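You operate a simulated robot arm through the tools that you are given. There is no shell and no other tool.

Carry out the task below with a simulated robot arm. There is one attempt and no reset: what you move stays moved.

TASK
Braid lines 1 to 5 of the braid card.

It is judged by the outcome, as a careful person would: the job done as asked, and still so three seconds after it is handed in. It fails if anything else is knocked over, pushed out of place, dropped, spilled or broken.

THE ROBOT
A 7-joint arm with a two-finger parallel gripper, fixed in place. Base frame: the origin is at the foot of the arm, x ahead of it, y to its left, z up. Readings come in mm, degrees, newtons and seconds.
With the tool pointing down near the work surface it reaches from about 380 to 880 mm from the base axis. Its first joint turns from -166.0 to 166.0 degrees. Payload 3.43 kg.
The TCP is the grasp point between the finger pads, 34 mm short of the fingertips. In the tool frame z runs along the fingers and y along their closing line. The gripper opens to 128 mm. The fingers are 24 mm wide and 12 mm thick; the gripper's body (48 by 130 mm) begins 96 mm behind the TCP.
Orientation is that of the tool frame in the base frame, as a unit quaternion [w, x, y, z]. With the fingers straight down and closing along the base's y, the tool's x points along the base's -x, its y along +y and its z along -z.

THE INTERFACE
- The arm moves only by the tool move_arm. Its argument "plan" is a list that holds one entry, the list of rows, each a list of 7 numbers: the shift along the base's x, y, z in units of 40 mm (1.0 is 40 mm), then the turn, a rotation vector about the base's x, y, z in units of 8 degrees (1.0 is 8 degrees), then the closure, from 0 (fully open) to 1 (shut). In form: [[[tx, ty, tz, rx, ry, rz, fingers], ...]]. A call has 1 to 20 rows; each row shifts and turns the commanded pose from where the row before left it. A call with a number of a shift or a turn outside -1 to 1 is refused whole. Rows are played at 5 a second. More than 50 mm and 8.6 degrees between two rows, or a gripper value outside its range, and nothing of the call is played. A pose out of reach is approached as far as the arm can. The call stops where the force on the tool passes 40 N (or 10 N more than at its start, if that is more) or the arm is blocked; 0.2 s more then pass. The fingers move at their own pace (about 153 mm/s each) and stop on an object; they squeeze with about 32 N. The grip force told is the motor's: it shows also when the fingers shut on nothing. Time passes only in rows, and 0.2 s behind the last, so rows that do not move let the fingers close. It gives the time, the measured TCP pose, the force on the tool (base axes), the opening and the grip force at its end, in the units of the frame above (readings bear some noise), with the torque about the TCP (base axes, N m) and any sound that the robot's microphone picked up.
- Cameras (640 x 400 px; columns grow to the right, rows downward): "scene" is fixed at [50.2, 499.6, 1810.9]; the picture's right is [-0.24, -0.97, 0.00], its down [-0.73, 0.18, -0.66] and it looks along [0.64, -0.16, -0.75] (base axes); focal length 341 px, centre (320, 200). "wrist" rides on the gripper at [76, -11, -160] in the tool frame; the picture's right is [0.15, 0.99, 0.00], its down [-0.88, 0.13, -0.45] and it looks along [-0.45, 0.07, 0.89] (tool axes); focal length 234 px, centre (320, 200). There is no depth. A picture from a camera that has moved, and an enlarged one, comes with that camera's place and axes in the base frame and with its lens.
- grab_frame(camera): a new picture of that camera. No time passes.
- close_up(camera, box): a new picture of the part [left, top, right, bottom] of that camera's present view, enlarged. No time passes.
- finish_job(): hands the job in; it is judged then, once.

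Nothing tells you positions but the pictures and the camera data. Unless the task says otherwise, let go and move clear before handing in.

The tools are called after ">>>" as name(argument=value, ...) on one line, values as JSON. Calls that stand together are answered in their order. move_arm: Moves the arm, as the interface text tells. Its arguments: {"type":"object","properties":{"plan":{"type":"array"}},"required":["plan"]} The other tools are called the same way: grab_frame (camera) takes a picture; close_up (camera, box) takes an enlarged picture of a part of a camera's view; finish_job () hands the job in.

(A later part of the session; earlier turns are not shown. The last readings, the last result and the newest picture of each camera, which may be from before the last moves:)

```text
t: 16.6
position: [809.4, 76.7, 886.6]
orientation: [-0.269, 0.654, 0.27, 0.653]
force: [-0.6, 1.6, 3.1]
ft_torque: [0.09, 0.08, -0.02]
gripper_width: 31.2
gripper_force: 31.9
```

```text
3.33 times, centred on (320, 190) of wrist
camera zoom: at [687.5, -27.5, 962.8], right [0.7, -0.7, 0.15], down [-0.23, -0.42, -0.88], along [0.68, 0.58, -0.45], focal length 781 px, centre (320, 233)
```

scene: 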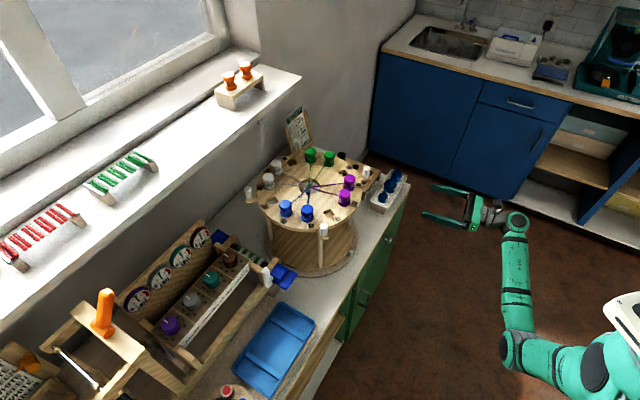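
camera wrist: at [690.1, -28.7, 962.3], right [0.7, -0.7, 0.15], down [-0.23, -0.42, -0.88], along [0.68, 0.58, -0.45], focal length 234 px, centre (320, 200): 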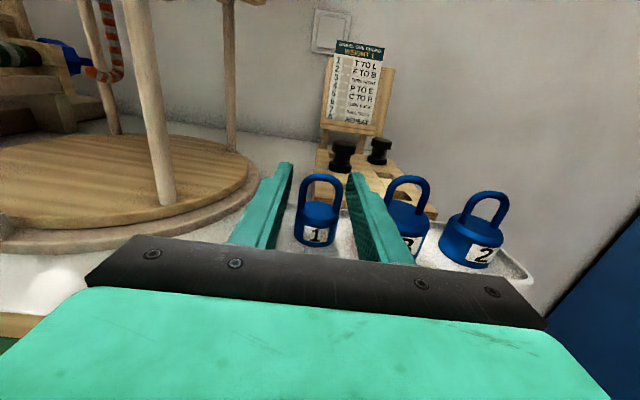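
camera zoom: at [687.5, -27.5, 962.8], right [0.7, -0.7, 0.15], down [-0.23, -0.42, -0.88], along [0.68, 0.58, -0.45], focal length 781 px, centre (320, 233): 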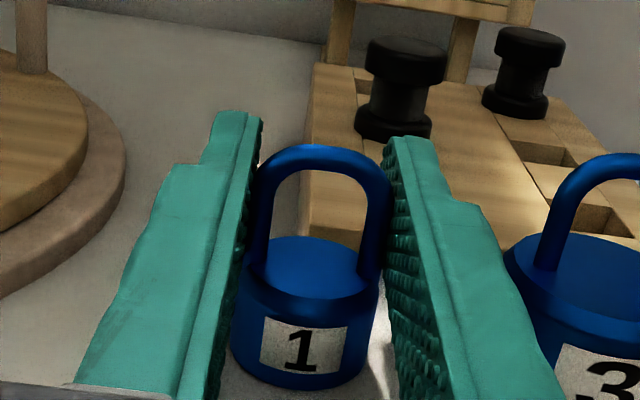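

The grip is firm at 31 mm. I'll lift 50 mm, back out from the tray and check that the weight hangs straight.

>>> move_arm(plan=[[[0, 0, 0.3, 0, 0, 0, 0.9], [0, 0, 0.475, 0, 0, 0, 0.9], [0, 0, 0.475, 0, 0, 0, 0.9], [-0.4, -0.4, 0, 0, 0, 0, 0.9], [-0.5, -0.5, 0, 0, 0, 0, 0.9], [-0.4, -0.4, 0, 0, 0, 0, 0.9], [0, 0, 0, 0, 0, 0, 0.9], [0, 0, 0, 0, 0, 0, 0.9]]])

>>> grab_frame(camera="wrist")

>>> close_up(camera="wrist", box=[240, 130, 400, 250])

>>> close_up(camera="scene", box=[350, 150, 450, 240])

```text
t: 18.4
position: [757.8, 25.6, 935.2]
orientation: [-0.27, 0.654, 0.27, 0.653]
force: [0.8, -0.3, -2.4]
ft_torque: [-0.04, 0.02, 0.03]
gripper_width: 31.3
gripper_force: 32.0
```

```text
taken
camera wrist: at [635.7, -79.3, 1011.2], right [0.7, -0.7, 0.15], down [-0.23, -0.42, -0.88], along [0.68, 0.58, -0.45], focal length 234 px, centre (320, 200)
```

wrist: 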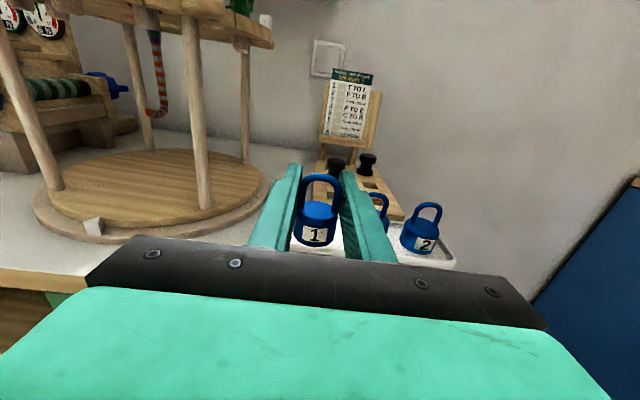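

```text
3.33 times, centred on (320, 190) of wrist
camera zoom: at [635.7, -79.3, 1011.2], right [0.7, -0.7, 0.15], down [-0.23, -0.42, -0.88], along [0.68, 0.58, -0.45], focal length 781 px, centre (320, 233)
```

zoom: 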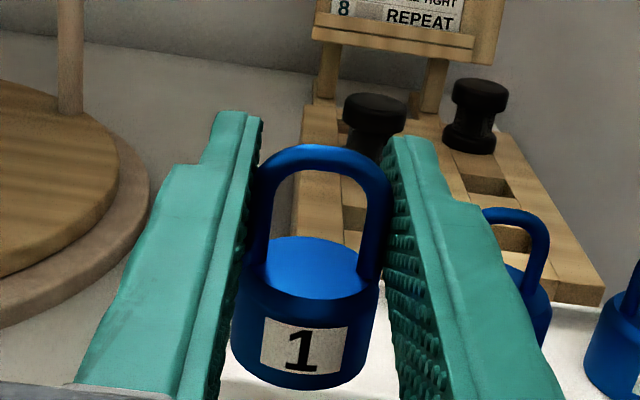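

```text
4.44 times, centred on (400, 195) of scene
camera zoom: at [50.2, 499.6, 1810.9], right [-0.24, -0.97, 0.0], down [-0.73, 0.18, -0.66], along [0.64, -0.16, -0.75], focal length 1516 px, centre (-36, 222)
```

zoom: 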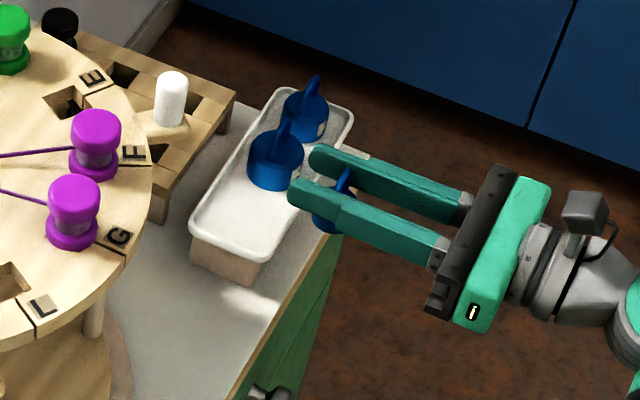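

Weight 1 is held upright and the load is about 2.4 N. I'll slide along the counter front until I'm opposite the hook, still outside the legs, and then check alignment.

>>> move_arm(plan=[[[-0.638, 0.638, 0, 0, 0, 0, 0.9], [-0.638, 0.638, 0, 0, 0, 0, 0.9], [-0.638, 0.638, 0, 0, 0, 0, 0.9], [-0.638, 0.638, 0, 0, 0, 0, 0.9], [-0.638, 0.638, 0, 0, 0, 0, 0.9], [-0.638, 0.638, 0, 0, 0, 0, 0.9], [-0.638, 0.638, 0, 0, 0, 0, 0.9], [0, 0, 0, 0, 0, 0, 0.9], [0, 0, 0, 0, 0, 0, 0.9]]])

>>> grab_frame(camera="wrist")

>>> close_up(camera="wrist", box=[240, 80, 400, 200])

```text
t: 20.4
position: [579.2, 203.7, 935.6]
orientation: [-0.269, 0.654, 0.27, 0.653]
force: [0.4, 0.3, -1.6]
ft_torque: [-0.02, 0.02, -0.01]
gripper_width: 31.6
gripper_force: 32.2
```

```text
taken
camera wrist: at [457.2, 99.3, 1012.4], right [0.7, -0.7, 0.15], down [-0.23, -0.42, -0.88], along [0.68, 0.58, -0.45], focal length 234 px, centre (320, 200)
```

wrist: 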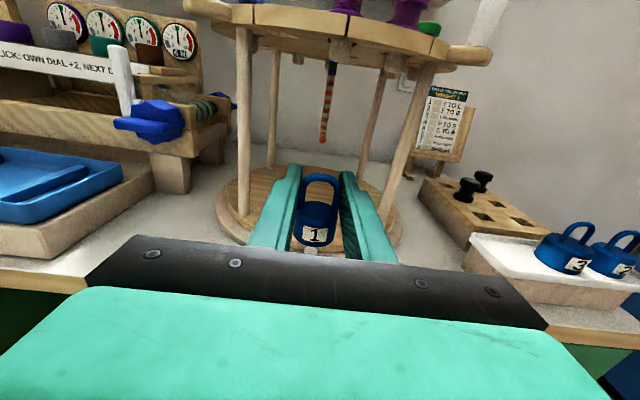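

```text
3.33 times, centred on (320, 140) of wrist
camera zoom: at [457.2, 99.3, 1012.4], right [0.7, -0.7, 0.15], down [-0.23, -0.42, -0.88], along [0.68, 0.58, -0.45], focal length 781 px, centre (320, 400)
```

zoom: 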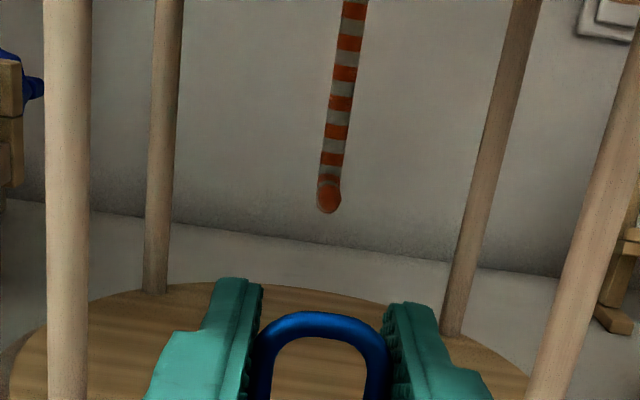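

The hook looks about 4–5 mm to the right of the loop's line. I'll correct for that and advance until the hook tip is still ahead of the loop, then look again.

>>> move_arm(plan=[[[0.08, -0.08, 0, 0, 0, 0, 0.9], [0.6, 0.6, 0, 0, 0, 0, 0.9], [0.6, 0.6, 0, 0, 0, 0, 0.9], [0.6, 0.6, 0, 0, 0, 0, 0.9], [0.5, 0.5, 0, 0, 0, 0, 0.9], [0, 0, 0, 0, 0, 0, 0.9], [0, 0, 0, 0, 0, 0, 0.9]]])

>>> grab_frame(camera="wrist")

>>> close_up(camera="wrist", box=[260, 90, 380, 200])

```text
t: 22.0
position: [674.2, 292.8, 936.7]
orientation: [-0.269, 0.655, 0.271, 0.652]
force: [0.0, -0.1, -0.8]
ft_torque: [0.02, -0.01, 0.0]
gripper_width: 31.1
gripper_force: 32.1
```

```text
taken
camera wrist: at [552.7, 187.9, 1012.0], right [0.7, -0.7, 0.15], down [-0.23, -0.42, -0.88], along [0.68, 0.58, -0.45], focal length 234 px, centre (320, 200)
```

wrist: 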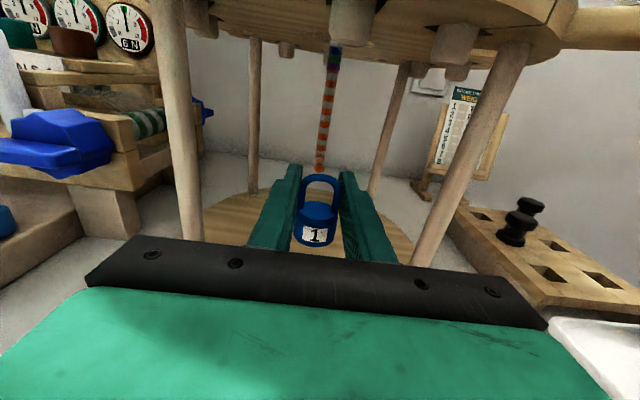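

```text
3.64 times, centred on (320, 145) of wrist
camera zoom: at [552.7, 187.9, 1012.0], right [0.7, -0.7, 0.15], down [-0.23, -0.42, -0.88], along [0.68, 0.58, -0.45], focal length 852 px, centre (320, 400)
```

zoom: 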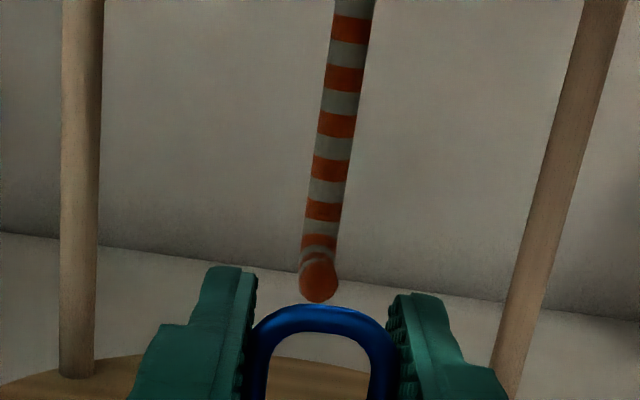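

The hook tip, loop and fingers now line up within about 1 mm laterally, and the tip height is in the middle of the loop opening. I'll advance slowly until the tip is at the loop plane.

>>> move_arm(plan=[[[0.3, 0.3, 0, 0, 0, 0, 0.9], [0.3, 0.3, 0, 0, 0, 0, 0.9], [0.3, 0.3, 0, 0, 0, 0, 0.9], [0, 0, 0, 0, 0, 0, 0.9], [0, 0, 0, 0, 0, 0, 0.9]]])

>>> close_up(camera="wrist", box=[260, 110, 380, 220])

>>> grab_frame(camera="wrist")

```text
t: 23.2
position: [709.8, 328.9, 934.9]
orientation: [-0.27, 0.655, 0.272, 0.652]
force: [-0.1, 0.5, -0.9]
ft_torque: [0.02, 0.02, -0.03]
gripper_width: 31.4
gripper_force: 32.0
```

```text
3.64 times, centred on (320, 165) of wrist
camera zoom: at [588.5, 223.6, 1012.2], right [0.7, -0.7, 0.15], down [-0.23, -0.42, -0.88], along [0.68, 0.58, -0.45], focal length 852 px, centre (320, 327)
```

zoom: 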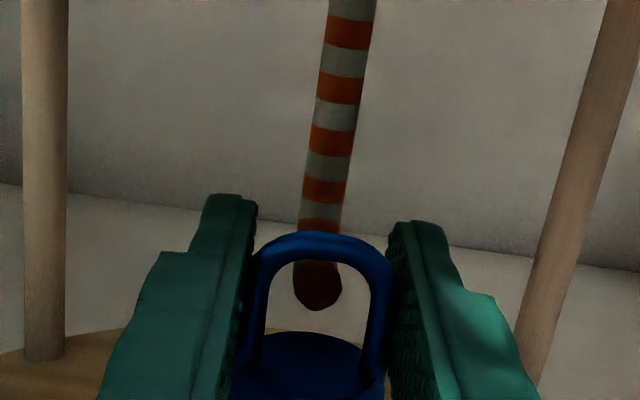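

```text
taken
camera wrist: at [588.5, 223.6, 1012.2], right [0.7, -0.7, 0.15], down [-0.23, -0.42, -0.88], along [0.68, 0.58, -0.45], focal length 234 px, centre (320, 200)
```

wrist: 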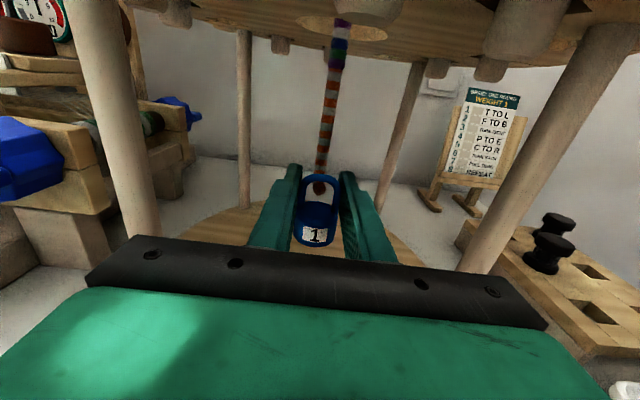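

The hook tip is visible through the loop's opening, centred. I'll raise 2 mm and advance the rest so the loop sits over the hook's trough.

>>> move_arm(plan=[[[0, 0, 0.05, 0, 0, 0, 0.9], [0.16, 0.16, 0, 0, 0, 0, 0.9], [0.16, 0.16, 0, 0, 0, 0, 0.9], [0.16, 0.16, 0, 0, 0, 0, 0.9], [0, 0, 0, 0, 0, 0, 0.9]]])

>>> close_up(camera="wrist", box=[260, 110, 380, 220])

>>> grab_frame(camera="scene")

```text
t: 24.4
position: [728.7, 347.7, 936.0]
orientation: [-0.27, 0.654, 0.271, 0.652]
force: [-1.0, -1.1, -6.8]
ft_torque: [-0.02, 0.04, -0.05]
gripper_width: 31.3
gripper_force: 32.3
```

```text
3.64 times, centred on (320, 165) of wrist
camera zoom: at [607.6, 243.3, 1013.2], right [0.7, -0.7, 0.15], down [-0.23, -0.42, -0.88], along [0.68, 0.58, -0.45], focal length 852 px, centre (320, 327)
```

zoom: 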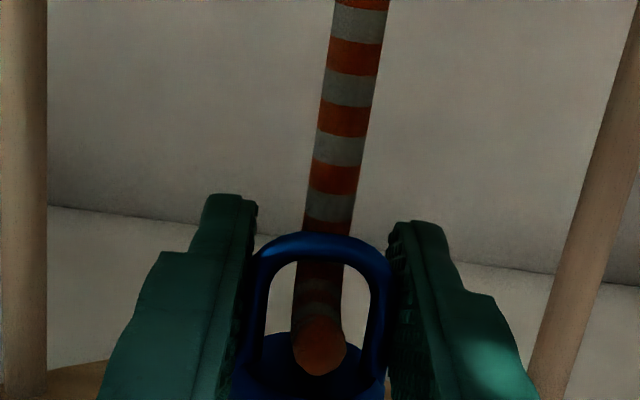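

```text
taken
```

scene: 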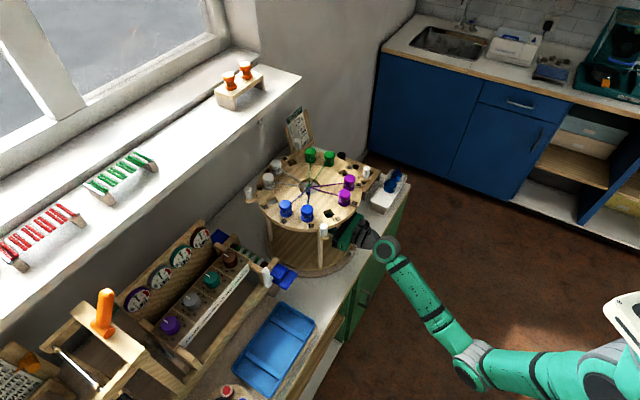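

The hook has passed through the loop and its underside lightly touches the weight's top. I'll lower in small steps until the loop rests in the hook.

>>> move_arm(plan=[[[0, 0, -0.08, 0, 0, 0, 0.9], [0, 0, -0.08, 0, 0, 0, 0.9], [0, 0, -0.06, 0, 0, 0, 0.9], [0, 0, 0, 0, 0, 0, 0.9]]])

>>> close_up(camera="wrist", box=[260, 110, 380, 220])

```text
t: 25.4
position: [729.7, 347.3, 928.1]
orientation: [-0.27, 0.654, 0.271, 0.653]
force: [0.2, 0.3, -0.8]
ft_torque: [0.01, 0.01, -0.04]
gripper_width: 31.4
gripper_force: 31.8
```

```text
3.64 times, centred on (320, 165) of wrist
camera zoom: at [607.4, 242.8, 1005.2], right [0.7, -0.7, 0.15], down [-0.23, -0.42, -0.88], along [0.68, 0.58, -0.45], focal length 852 px, centre (320, 327)
```

zoom: 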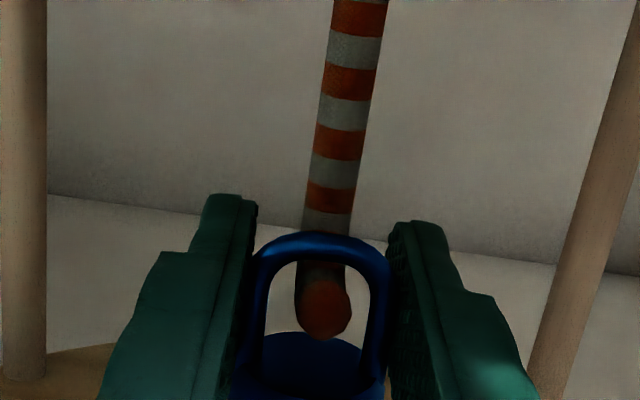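

The contact on the body is gone. I'll lower a little more until the hook carries the weight.

>>> move_arm(plan=[[[0, 0, -0.04, 0, 0, 0, 0.9], [0, 0, -0.04, 0, 0, 0, 0.9], [0, 0, 0, 0, 0, 0, 0.9]]])

>>> close_up(camera="wrist", box=[260, 110, 380, 220])

```text
t: 26.2
position: [729.4, 349.4, 925.0]
orientation: [-0.269, 0.654, 0.27, 0.653]
force: [-0.3, 0.4, -1.9]
ft_torque: [0.01, -0.01, 0.02]
gripper_width: 31.2
gripper_force: 32.3
```

```text
3.64 times, centred on (320, 165) of wrist
camera zoom: at [607.5, 242.8, 1002.1], right [0.7, -0.7, 0.15], down [-0.23, -0.42, -0.88], along [0.68, 0.58, -0.45], focal length 852 px, centre (320, 327)
```

zoom: 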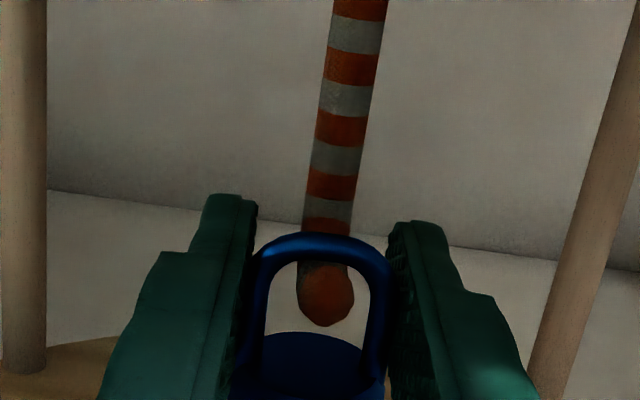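

>>> move_arm(plan=[[[0, 0, -0.04, 0, 0, 0, 0.9], [0, 0, -0.04, 0, 0, 0, 0.9], [0, 0, 0, 0, 0, 0, 0.9]]])

>>> close_up(camera="wrist", box=[260, 110, 380, 220])

```text
t: 27.0
position: [728.8, 347.9, 924.1]
orientation: [-0.271, 0.653, 0.271, 0.654]
force: [1.3, 3.8, 16.4]
ft_torque: [-0.1, 0.03, -0.01]
gripper_width: 31.4
gripper_force: 32.3
```

```text
3.64 times, centred on (320, 165) of wrist
camera zoom: at [607.4, 242.8, 1001.0], right [0.7, -0.7, 0.15], down [-0.23, -0.41, -0.88], along [0.68, 0.58, -0.45], focal length 852 px, centre (320, 327)
```

zoom: 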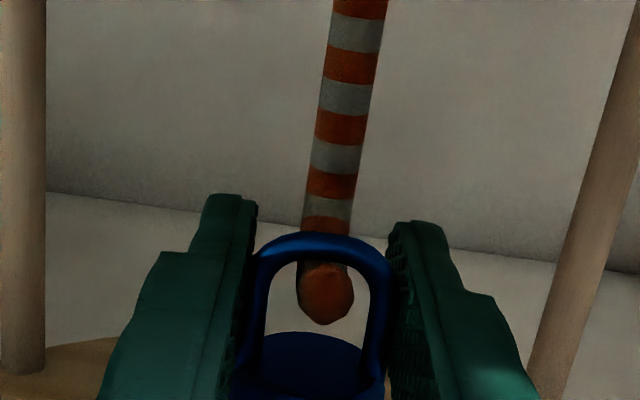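

The hook is now carrying the load. I'll ease up slightly, move 3 mm inward to the trough and open the fingers a little to release.

>>> move_arm(plan=[[[0.04, 0.04, 0.04, 0, 0, 0, 0.9], [0, 0, 0, 0, 0, 0, 0.76], [0, 0, 0, 0, 0, 0, 0.72], [0, 0, 0, 0, 0, 0, 0.68], [0, 0, 0, 0, 0, 0, 0.63], [0, 0, 0, 0, 0, 0, 0.63]]])

>>> close_up(camera="wrist", box=[260, 110, 380, 220])

```text
t: 28.4
position: [730.8, 348.8, 923.7]
orientation: [-0.27, 0.654, 0.271, 0.652]
force: [-0.1, -0.2, -0.8]
ft_torque: [0.0, 0.02, -0.01]
gripper_width: 47.6
gripper_force: 0.1
```

```text
3.64 times, centred on (320, 165) of wrist
camera zoom: at [609.2, 244.7, 1000.4], right [0.7, -0.7, 0.15], down [-0.23, -0.42, -0.88], along [0.68, 0.58, -0.45], focal length 852 px, centre (320, 327)
```

zoom: 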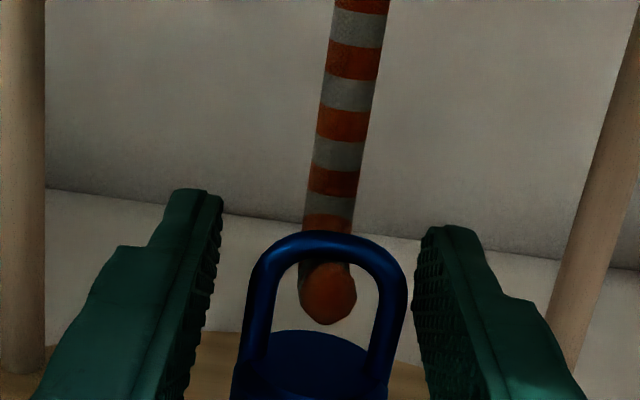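

The weight hangs freely on the hook. I'll open a bit more, back straight out and look at it from outside.

>>> move_arm(plan=[[[0, 0, 0, 0, 0, 0, 0.55], [0, 0, 0, 0, 0, 0, 0.55], [-0.2, -0.2, 0, 0, 0, 0, 0.55], [-0.4, -0.4, 0, 0, 0, 0, 0.55], [-0.6, -0.6, 0, 0, 0, 0, 0.55], [-0.6, -0.6, 0, 0, 0, 0, 0.55], [-0.6, -0.6, 0, 0, 0, 0, 0.55], [-0.6, -0.6, 0, 0, 0, 0, 0.55], [0, 0, 0, 0, 0, 0, 0.55]]])

>>> grab_frame(camera="wrist")

>>> close_up(camera="wrist", box=[260, 50, 390, 180])

```text
t: 30.4
position: [610.7, 229.3, 923.5]
orientation: [-0.269, 0.654, 0.271, 0.652]
force: [-0.2, -0.4, 0.5]
ft_torque: [0.01, 0.01, 0.04]
gripper_width: 57.5
gripper_force: 0.1
```

```text
taken
camera wrist: at [488.8, 124.3, 999.9], right [0.7, -0.7, 0.15], down [-0.23, -0.42, -0.88], along [0.68, 0.58, -0.45], focal length 234 px, centre (320, 200)
```

wrist: 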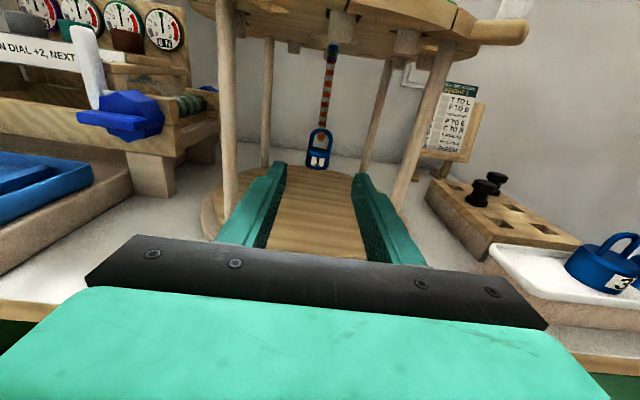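

```text
3.08 times, centred on (325, 115) of wrist
camera zoom: at [488.8, 124.3, 999.9], right [0.7, -0.7, 0.15], down [-0.23, -0.42, -0.88], along [0.68, 0.58, -0.45], focal length 720 px, centre (305, 462)
```

zoom: 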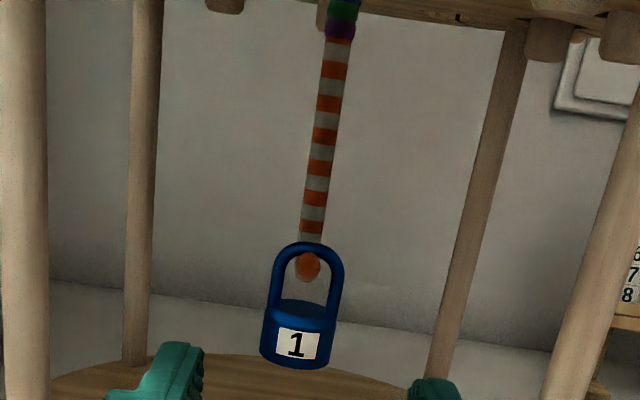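

Weight 1 hangs properly on the hook. Next come the bobbins. I'll back away from the stand, rise and tilt the tool toward vertical (about 30° outward) to reach the far slots T and B.

>>> move_arm(plan=[[[-0.7, -0.7, 0, 0, 0, 0, 0.6], [-0.7, -0.7, 0, 0, 0, 0, 0.6], [0, 0, 0.9, -0.663, 0.663, 0, 0.6], [0, 0, 0.9, -0.663, 0.663, 0, 0.6], [0, 0, 0.9, -0.663, 0.663, 0, 0.6], [0, 0, 0.9, -0.663, 0.663, 0, 0.6], [0, 0, 0.9, -0.663, 0.663, 0, 0.6], [0, 0, 0.9, -0.663, 0.663, 0, 0.6], [0, 0, 0.9, -0.663, 0.663, 0, 0.6], [0, 0, 0.9, -0.663, 0.663, 0, 0.6], [0.7, 0.6, 0, 0, 0, 0.75, 0.6], [0.7, 0.6, 0, 0, 0, 0.75, 0.6], [0.7, 0.6, 0, 0, 0, 0.75, 0.6], [0.7, 0.6, 0, 0, 0, 0.75, 0.6], [0.7, 0.6, 0, 0, 0, 0.75, 0.6], [0, 0, 0, 0, 0, 0, 0.6]]])

>>> grab_frame(camera="wrist")

>>> grab_frame(camera="scene")

```text
t: 33.8
position: [696.1, 292.9, 1211.8]
orientation: [-0.156, 0.766, 0.588, 0.206]
force: [0.3, 0.4, -0.5]
ft_torque: [0.01, 0.01, -0.01]
gripper_width: 51.2
gripper_force: 0.1
```

```text
taken
camera wrist: at [679.5, 283.1, 1388.7], right [0.99, -0.13, 0.07], down [-0.13, -0.99, -0.04], along [0.08, 0.03, -1.0], focal length 234 px, centre (320, 200)
```

wrist: 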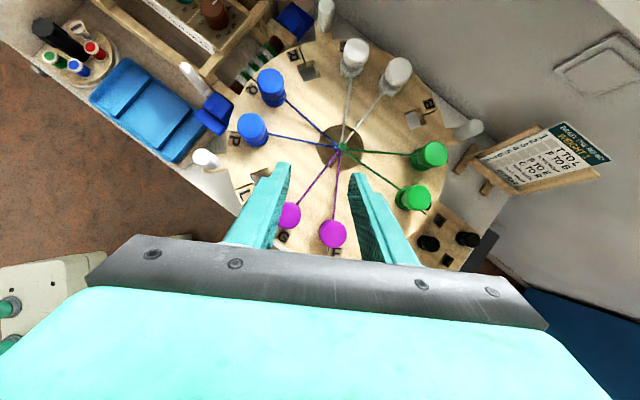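

```text
taken
```

scene: 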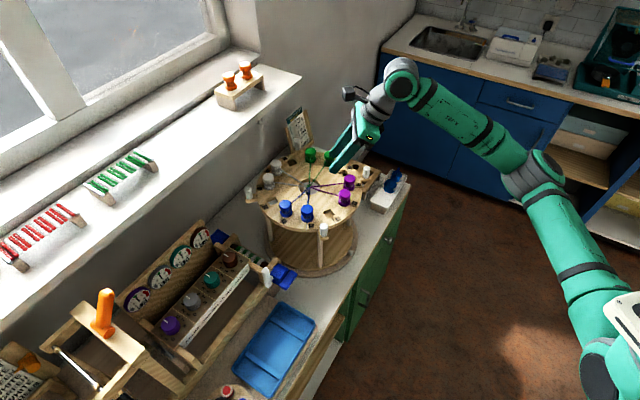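

The camera now looks nearly straight down on the stand. I'll enlarge the disc to measure the slot and bobbin positions accurately.

>>> close_up(camera="wrist", box=[220, 25, 460, 175])

>>> close_up(camera="wrist", box=[290, 20, 450, 140])

>>> close_up(camera="wrist", box=[200, 140, 460, 280])

```text
2.67 times, centred on (340, 100) of wrist
camera zoom: at [679.5, 283.1, 1388.7], right [0.99, -0.13, 0.07], down [-0.13, -0.99, -0.04], along [0.08, 0.03, -1.0], focal length 624 px, centre (267, 467)
```

zoom: 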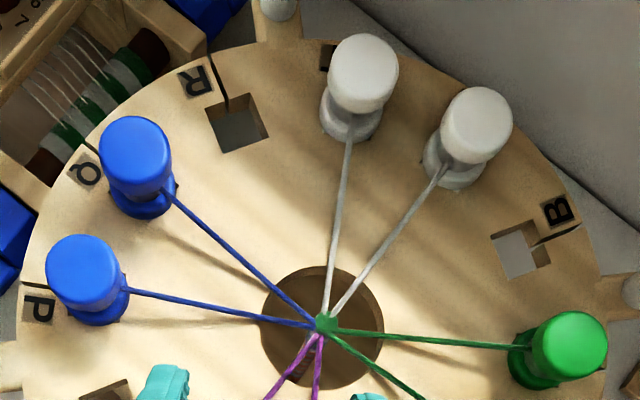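

```text
3.33 times, centred on (370, 80) of wrist
camera zoom: at [679.5, 283.1, 1388.7], right [0.99, -0.13, 0.07], down [-0.13, -0.99, -0.04], along [0.08, 0.03, -1.0], focal length 781 px, centre (153, 600)
```

zoom: 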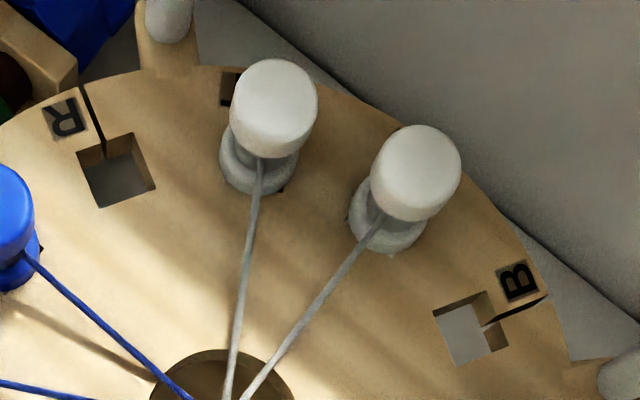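

```text
2.46 times, centred on (330, 210) of wrist
camera zoom: at [679.5, 283.1, 1388.7], right [0.99, -0.13, 0.07], down [-0.13, -0.99, -0.04], along [0.08, 0.03, -1.0], focal length 576 px, centre (295, 175)
```

zoom: 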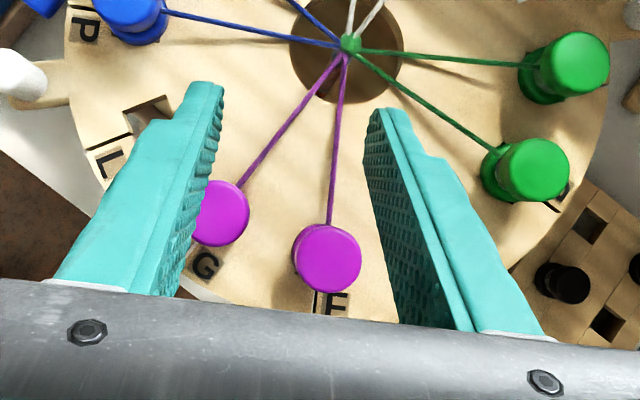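

This view puts the stand centre about 4 mm further +x and −y, near (744, 361), which matches the hook alignment. I'll move over bobbin T with the tilted tool and see whether the arm reaches it.

>>> move_arm(plan=[[[0.325, 0.755, 0, 0, 0, 0, 0.6], [0.325, 0.755, 0, 0, 0, 0, 0.6], [0.325, 0.755, 0, 0, 0, 0, 0.6], [0.325, 0.755, -0.1, 0, 0, 0, 0.6], [0.325, 0.755, -0.2, 0, 0, 0, 0.6], [0.325, 0.755, -0.2, 0, 0, 0, 0.6], [0, 0, 0, 0, 0, 0, 0.6]]])

>>> grab_frame(camera="wrist")

>>> close_up(camera="wrist", box=[240, 110, 400, 230])

>>> grab_frame(camera="scene")

```text
t: 35.4
position: [773.8, 474.7, 1191.8]
orientation: [-0.157, 0.766, 0.589, 0.204]
force: [-0.1, -1.0, 0.3]
ft_torque: [-0.02, -0.01, -0.02]
gripper_width: 51.1
gripper_force: 0.0
```

```text
taken
camera wrist: at [757.5, 464.6, 1368.8], right [0.99, -0.13, 0.07], down [-0.13, -0.99, -0.04], along [0.08, 0.03, -1.0], focal length 234 px, centre (320, 200)
```

wrist: 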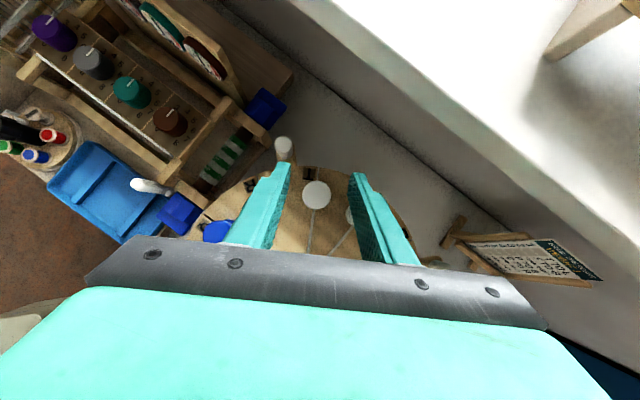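

```text
3.33 times, centred on (320, 170) of wrist
camera zoom: at [757.5, 464.6, 1368.8], right [0.99, -0.13, 0.07], down [-0.13, -0.99, -0.04], along [0.08, 0.03, -1.0], focal length 781 px, centre (320, 300)
```

zoom: 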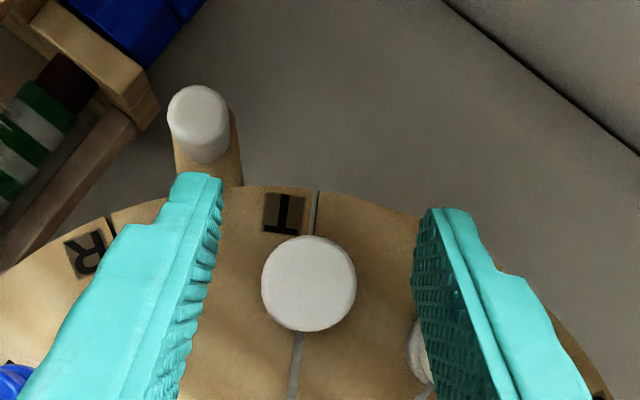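

```text
taken
```

scene: 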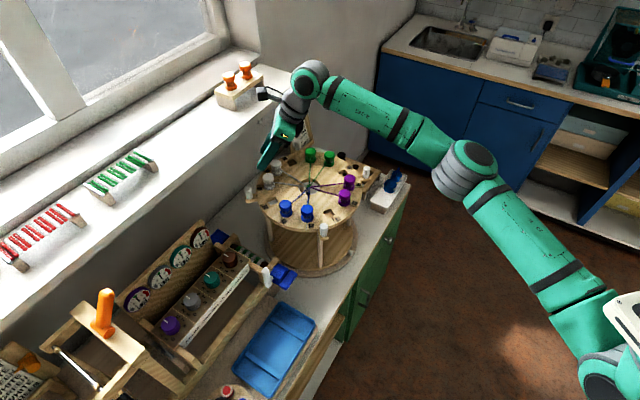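

The arm reaches T at this tilt, and the bobbin is about (+4, +4) mm from the grasp axis. I'll correct for that, descend partway and check again.

>>> move_arm(plan=[[[0.097, 0.09, 0, 0, 0, 0, 0.6], [0, 0, -0.5, 0, 0, 0, 0.6], [0, 0, -0.6, 0, 0, 0, 0.6], [0, 0, 0, 0, 0, 0, 0.6]]])

>>> close_up(camera="wrist", box=[240, 110, 400, 230])

>>> close_up(camera="scene", box=[230, 80, 350, 220])

```text
t: 36.4
position: [776.0, 477.5, 1149.2]
orientation: [-0.155, 0.767, 0.587, 0.206]
force: [-0.9, 0.0, 0.7]
ft_torque: [-0.04, -0.03, 0.03]
gripper_width: 51.1
gripper_force: 0.0
```

```text
3.33 times, centred on (320, 170) of wrist
camera zoom: at [760.6, 467.2, 1324.8], right [0.99, -0.13, 0.07], down [-0.13, -0.99, -0.04], along [0.08, 0.03, -1.0], focal length 781 px, centre (320, 300)
```

zoom: 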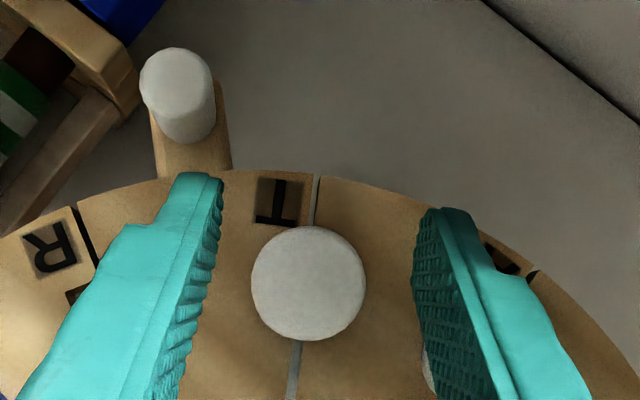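

```text
2.86 times, centred on (290, 150) of scene
camera zoom: at [50.2, 499.6, 1810.9], right [-0.24, -0.97, 0.0], down [-0.73, 0.18, -0.66], along [0.64, -0.16, -0.75], focal length 975 px, centre (406, 343)
```

zoom: 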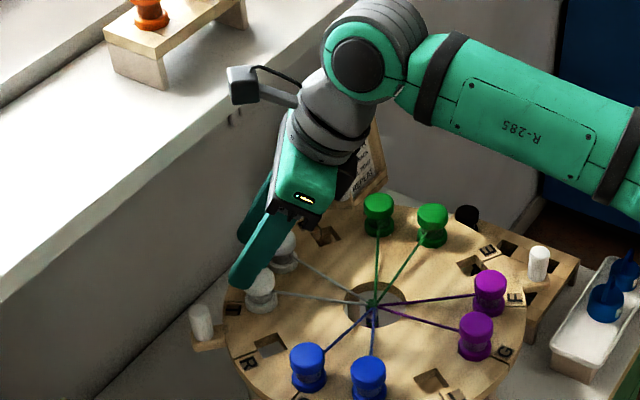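

The bobbin is centred between the fingers. I'll descend most of the way to the grasp height and check.

>>> move_arm(plan=[[[0, 0.03, -0.35, 0, 0, 0, 0.6], [0, 0, -0.3, 0, 0, 0, 0.6], [0, 0, -0.2, 0, 0, 0, 0.6], [0, 0, 0, 0, 0, 0, 0.6]]])

>>> close_up(camera="wrist", box=[240, 110, 400, 230])

>>> close_up(camera="scene", box=[240, 120, 320, 220])

```text
t: 37.4
position: [778.0, 477.6, 1114.4]
orientation: [-0.158, 0.766, 0.589, 0.204]
force: [-0.4, -0.8, -0.1]
ft_torque: [0.01, 0.01, -0.01]
gripper_width: 51.0
gripper_force: 0.0
```

```text
3.33 times, centred on (320, 170) of wrist
camera zoom: at [761.1, 468.4, 1290.7], right [0.99, -0.13, 0.07], down [-0.13, -0.99, -0.04], along [0.08, 0.03, -1.0], focal length 781 px, centre (320, 300)
```

zoom: 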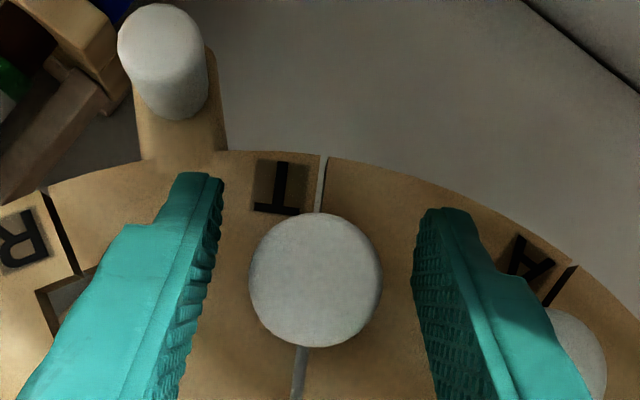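

```text
4.00 times, centred on (280, 170) of scene
camera zoom: at [50.2, 499.6, 1810.9], right [-0.24, -0.97, 0.0], down [-0.73, 0.18, -0.66], along [0.64, -0.16, -0.75], focal length 1364 px, centre (480, 320)
```

zoom: 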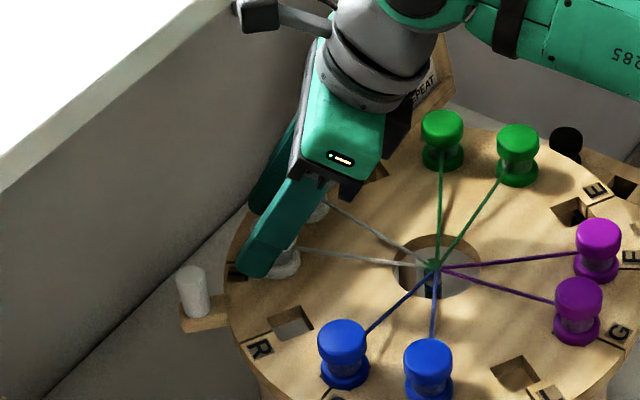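

The bobbin is centred with its top about 5 mm below the grasp point. I'll go down 7 mm and close on the top flange.

>>> move_arm(plan=[[[0, 0, -0.18, 0, 0, 0, 0.6], [0, 0, 0, 0, 0, 0, 0.7], [0, 0, 0, 0, 0, 0, 0.78], [0, 0, 0, 0, 0, 0, 0.88], [0, 0, 0, 0, 0, 0, 0.92], [0, 0, 0, 0, 0, 0, 0.92]]])

>>> close_up(camera="wrist", box=[240, 110, 400, 230])

```text
t: 38.8
position: [776.7, 478.8, 1107.0]
orientation: [-0.157, 0.766, 0.588, 0.205]
force: [0.1, 0.0, 0.2]
ft_torque: [-0.01, 0.0, 0.03]
gripper_width: 32.7
gripper_force: 31.7
```

```text
3.33 times, centred on (320, 170) of wrist
camera zoom: at [761.1, 468.7, 1283.4], right [0.99, -0.13, 0.07], down [-0.13, -0.99, -0.04], along [0.08, 0.03, -1.0], focal length 781 px, centre (320, 300)
```

zoom: 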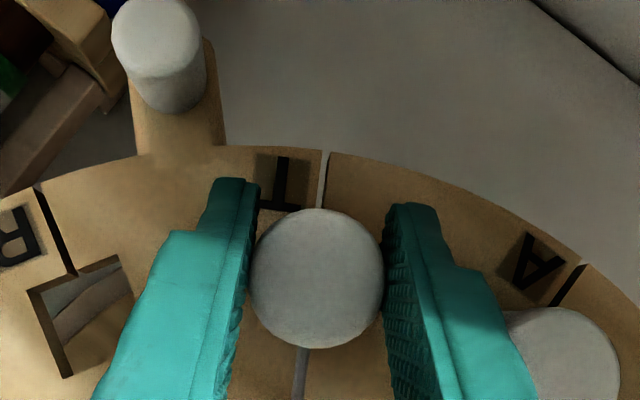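

Gripped at 32.7 mm. I'll lift straight up slowly and check that the bobbin comes free.

>>> move_arm(plan=[[[0, 0, 0.25, 0, 0, 0, 0.92], [0, 0, 0.4, 0, 0, 0, 0.92], [0, 0, 0.4, 0, 0, 0, 0.92], [0, 0, 0.5, 0, 0, 0, 0.92], [0, 0, 0.5, 0, 0, 0, 0.92], [0, 0, 0, 0, 0, 0, 0.92], [0, 0, 0, 0, 0, 0, 0.92]]])

>>> close_up(camera="wrist", box=[200, 90, 440, 270])

>>> close_up(camera="scene", box=[230, 100, 350, 220])

```text
t: 40.4
position: [778.3, 479.9, 1189.0]
orientation: [-0.157, 0.767, 0.587, 0.205]
force: [0.2, -0.5, -1.0]
ft_torque: [-0.01, -0.04, 0.0]
gripper_width: 32.9
gripper_force: 31.7
```

```text
2.22 times, centred on (320, 180) of wrist
camera zoom: at [762.0, 469.0, 1365.5], right [0.99, -0.13, 0.07], down [-0.13, -0.99, -0.04], along [0.08, 0.03, -1.0], focal length 520 px, centre (320, 244)
```

zoom: 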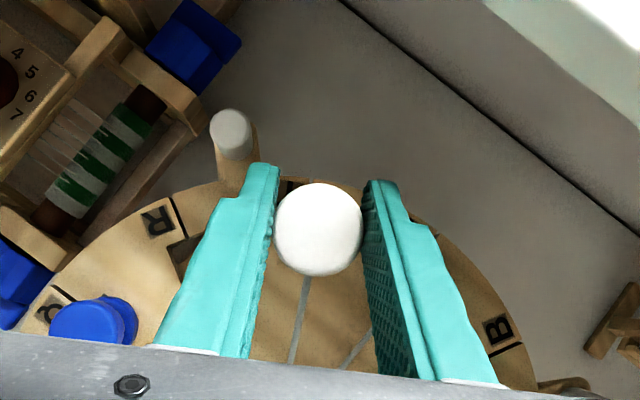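

```text
3.33 times, centred on (290, 160) of scene
camera zoom: at [50.2, 499.6, 1810.9], right [-0.24, -0.97, 0.0], down [-0.73, 0.18, -0.66], along [0.64, -0.16, -0.75], focal length 1137 px, centre (420, 333)
```

zoom: 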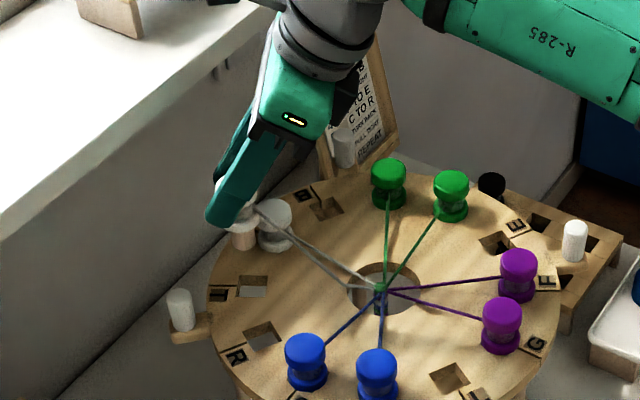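

The bobbin is out and its thread follows. I'll carry it over the disc centre, turning −60°, to a spot just before slot L so I can see the hole ahead of the bobbin.

>>> move_arm(plan=[[[-0.38, -0.71, 0.08, 0, 0, -0.9375, 0.92], [-0.38, -0.71, 0.08, 0, 0, -0.9375, 0.92], [-0.38, -0.71, 0.08, 0, 0, -0.9375, 0.92], [-0.38, -0.71, 0.08, 0, 0, -0.9375, 0.92], [-0.75, -0.235, 0, 0, 0, -0.9375, 0.92], [-0.75, -0.235, 0, 0, 0, -0.9375, 0.92], [-0.75, -0.235, 0, 0, 0, -0.9375, 0.92], [-0.75, -0.235, 0, 0, 0, -0.9375, 0.92], [-0.75, -0.235, 0, 0, 0, 0, 0.92], [0, 0, 0, 0, 0, 0, 0.92]]])

>>> grab_frame(camera="wrist")

>>> close_up(camera="wrist", box=[240, 40, 400, 200])

>>> close_up(camera="scene", box=[230, 120, 400, 280])

```text
t: 42.6
position: [565.3, 320.5, 1201.0]
orientation: [-0.034, 0.958, 0.126, 0.255]
force: [-0.2, -0.9, -1.1]
ft_torque: [-0.03, 0.05, -0.03]
gripper_width: 32.5
gripper_force: 31.3
```

```text
taken
camera wrist: at [548.3, 326.8, 1378.0], right [0.38, -0.92, 0.07], down [-0.92, -0.38, -0.04], along [0.07, -0.05, -1.0], focal length 234 px, centre (320, 200)
```

wrist: 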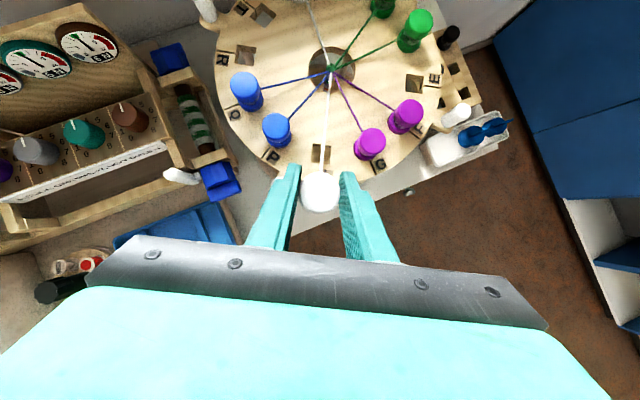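

```text
2.50 times, centred on (320, 120) of wrist
camera zoom: at [548.3, 326.8, 1378.0], right [0.38, -0.92, 0.07], down [-0.92, -0.38, -0.04], along [0.07, -0.05, -1.0], focal length 585 px, centre (320, 400)
```

zoom: 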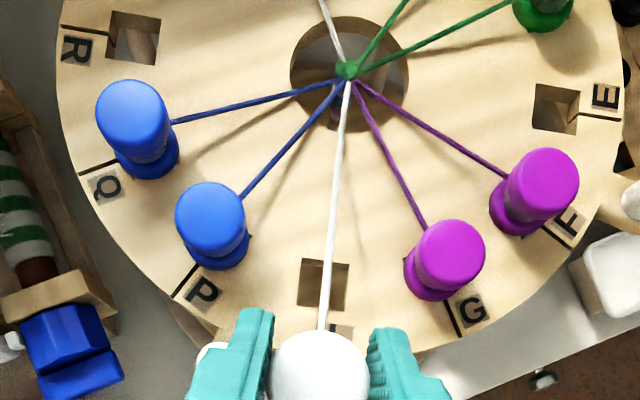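

```text
2.50 times, centred on (315, 200) of scene
camera zoom: at [50.2, 499.6, 1810.9], right [-0.24, -0.97, 0.0], down [-0.73, 0.18, -0.66], along [0.64, -0.16, -0.75], focal length 853 px, centre (332, 200)
```

zoom: 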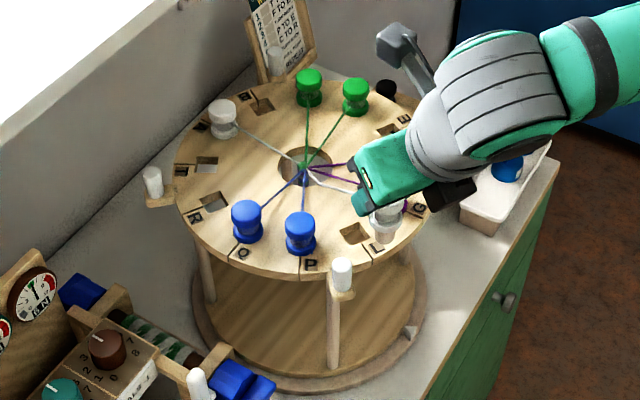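

Slot L's hole measures about (631, 336) after correcting the camera's small bias, and the held bobbin is well seen. I'll move over the hole and lower until the peg is just above the disc, then check the alignment from both cameras.

>>> move_arm(plan=[[[0.813, 0.19, 0, 0, 0, 0, 0.92], [0.813, 0.19, 0, 0, 0, 0, 0.92], [0, 0, -0.65, 0, 0, 0, 0.92], [0, 0, -0.6, 0, 0, 0, 0.92], [0, 0, 0, 0, 0, 0, 0.92], [0, 0, 0, 0, 0, 0, 0.92]]])

>>> close_up(camera="wrist", box=[220, 90, 420, 250])

>>> close_up(camera="scene", box=[290, 180, 370, 260])

```text
t: 44.0
position: [631.6, 334.5, 1151.5]
orientation: [-0.033, 0.958, 0.127, 0.256]
force: [0.3, -0.4, -1.5]
ft_torque: [-0.02, 0.01, -0.03]
gripper_width: 32.7
gripper_force: 31.5
```

```text
2.50 times, centred on (320, 170) of wrist
camera zoom: at [614.1, 341.2, 1328.3], right [0.38, -0.92, 0.07], down [-0.92, -0.38, -0.04], along [0.07, -0.05, -1.0], focal length 585 px, centre (320, 275)
```

zoom: 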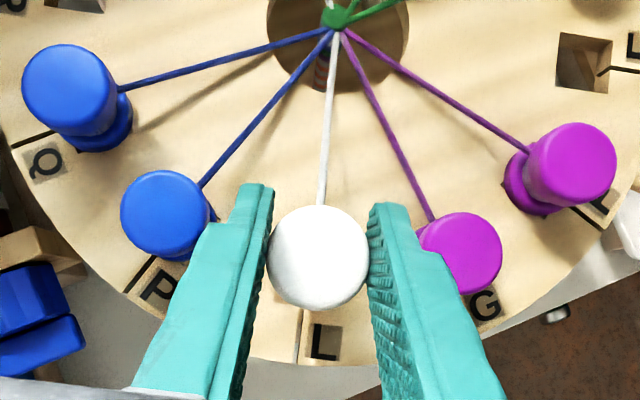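

```text
5.00 times, centred on (330, 220) of scene
camera zoom: at [50.2, 499.6, 1810.9], right [-0.24, -0.97, 0.0], down [-0.73, 0.18, -0.66], along [0.64, -0.16, -0.75], focal length 1706 px, centre (270, 100)
```

zoom: 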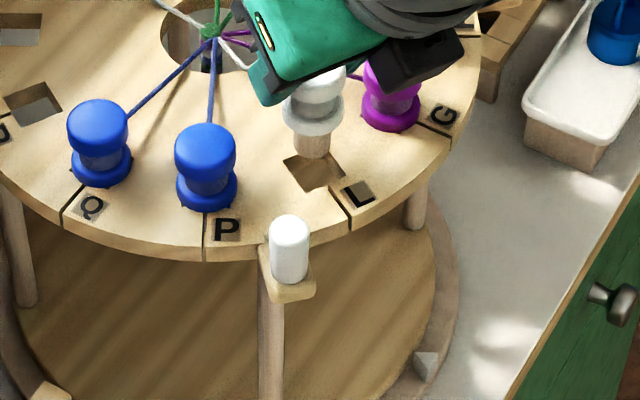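

The peg hovers near the hole. I'll zoom in on both to measure the remaining offset.

>>> close_up(camera="scene", box=[310, 190, 350, 230])

>>> close_up(camera="wrist", box=[280, 150, 370, 240])

```text
10.00 times, centred on (330, 210) of scene
camera zoom: at [50.2, 499.6, 1810.9], right [-0.24, -0.97, 0.0], down [-0.73, 0.18, -0.66], along [0.64, -0.16, -0.75], focal length 3411 px, centre (220, 100)
```

zoom: 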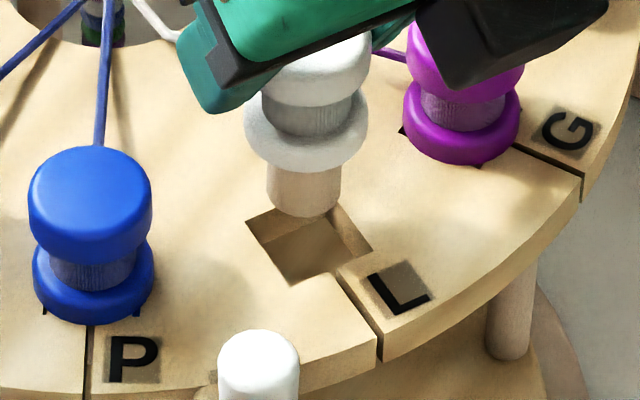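

```text
4.44 times, centred on (325, 195) of wrist
camera zoom: at [614.1, 341.2, 1328.3], right [0.38, -0.92, 0.07], down [-0.92, -0.38, -0.04], along [0.07, -0.05, -1.0], focal length 1041 px, centre (298, 222)
```

zoom: 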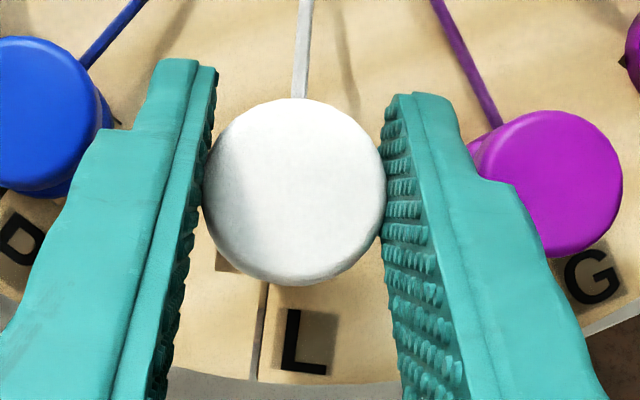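

The peg is round, about 21 mm, and the hole about 24 mm. The scene view suggests the peg is 2–4 mm too far inward, so I'll shift back 2.5 mm and lower until the peg is just above the disc.

>>> move_arm(plan=[[[-0.06, 0, 0, 0, 0, 0, 0.92], [0, 0, -0.25, 0, 0, 0, 0.92], [0, 0, 0, 0, 0, 0, 0.92], [0, 0, 0, 0, 0, 0, 0.92]]])

>>> close_up(camera="scene", box=[310, 190, 350, 230])

>>> close_up(camera="wrist", box=[280, 150, 370, 240])

```text
t: 45.0
position: [629.8, 333.3, 1142.4]
orientation: [-0.034, 0.958, 0.126, 0.255]
force: [1.3, -0.2, 0.6]
ft_torque: [-0.01, 0.01, 0.02]
gripper_width: 32.7
gripper_force: 32.3
```

```text
10.00 times, centred on (330, 210) of scene
camera zoom: at [50.2, 499.6, 1810.9], right [-0.24, -0.97, 0.0], down [-0.73, 0.18, -0.66], along [0.64, -0.16, -0.75], focal length 3411 px, centre (220, 100)
```

zoom: 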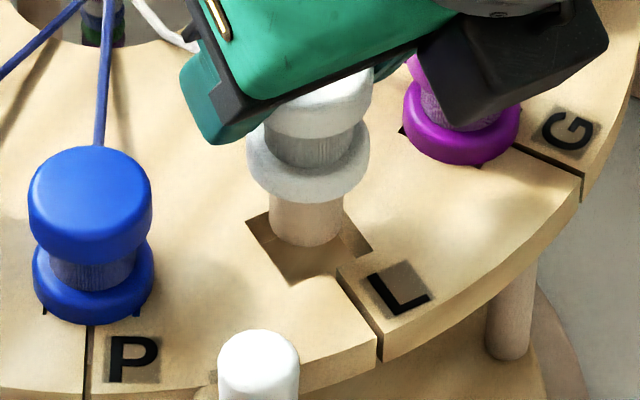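

```text
4.44 times, centred on (325, 195) of wrist
camera zoom: at [611.4, 341.2, 1318.6], right [0.38, -0.92, 0.07], down [-0.92, -0.38, -0.04], along [0.07, -0.05, -1.0], focal length 1041 px, centre (298, 222)
```

zoom: 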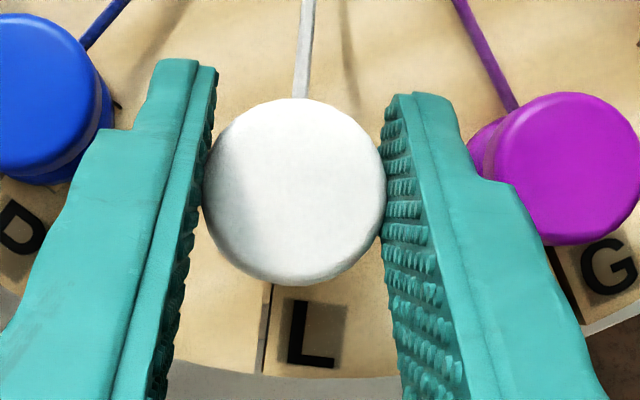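

The peg bottom is now within about 1 mm of the hole's centre. I'll lower gently in small steps, watching the force.

>>> move_arm(plan=[[[-0.015, 0, -0.05, 0, 0, 0, 0.92], [0, 0, -0.05, 0, 0, 0, 0.92], [0, 0, -0.05, 0, 0, 0, 0.92], [0, 0, 0, 0, 0, 0, 0.92]]])

>>> close_up(camera="scene", box=[310, 190, 350, 230])

```text
t: 46.0
position: [627.3, 332.5, 1136.4]
orientation: [-0.033, 0.958, 0.126, 0.257]
force: [0.3, -0.3, -0.3]
ft_torque: [0.03, -0.02, -0.01]
gripper_width: 32.5
gripper_force: 32.1
```

```text
10.00 times, centred on (330, 210) of scene
camera zoom: at [50.2, 499.6, 1810.9], right [-0.24, -0.97, 0.0], down [-0.73, 0.18, -0.66], along [0.64, -0.16, -0.75], focal length 3411 px, centre (220, 100)
```

zoom: 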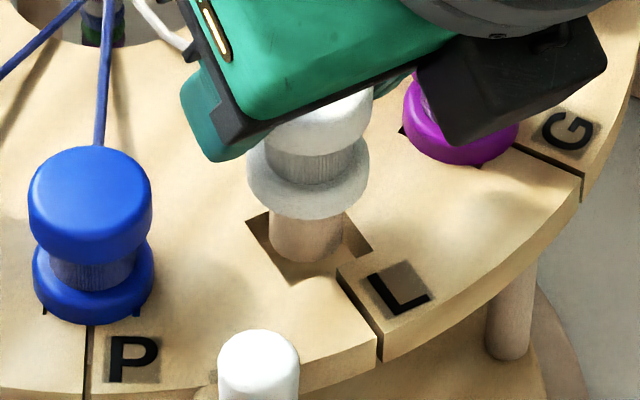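

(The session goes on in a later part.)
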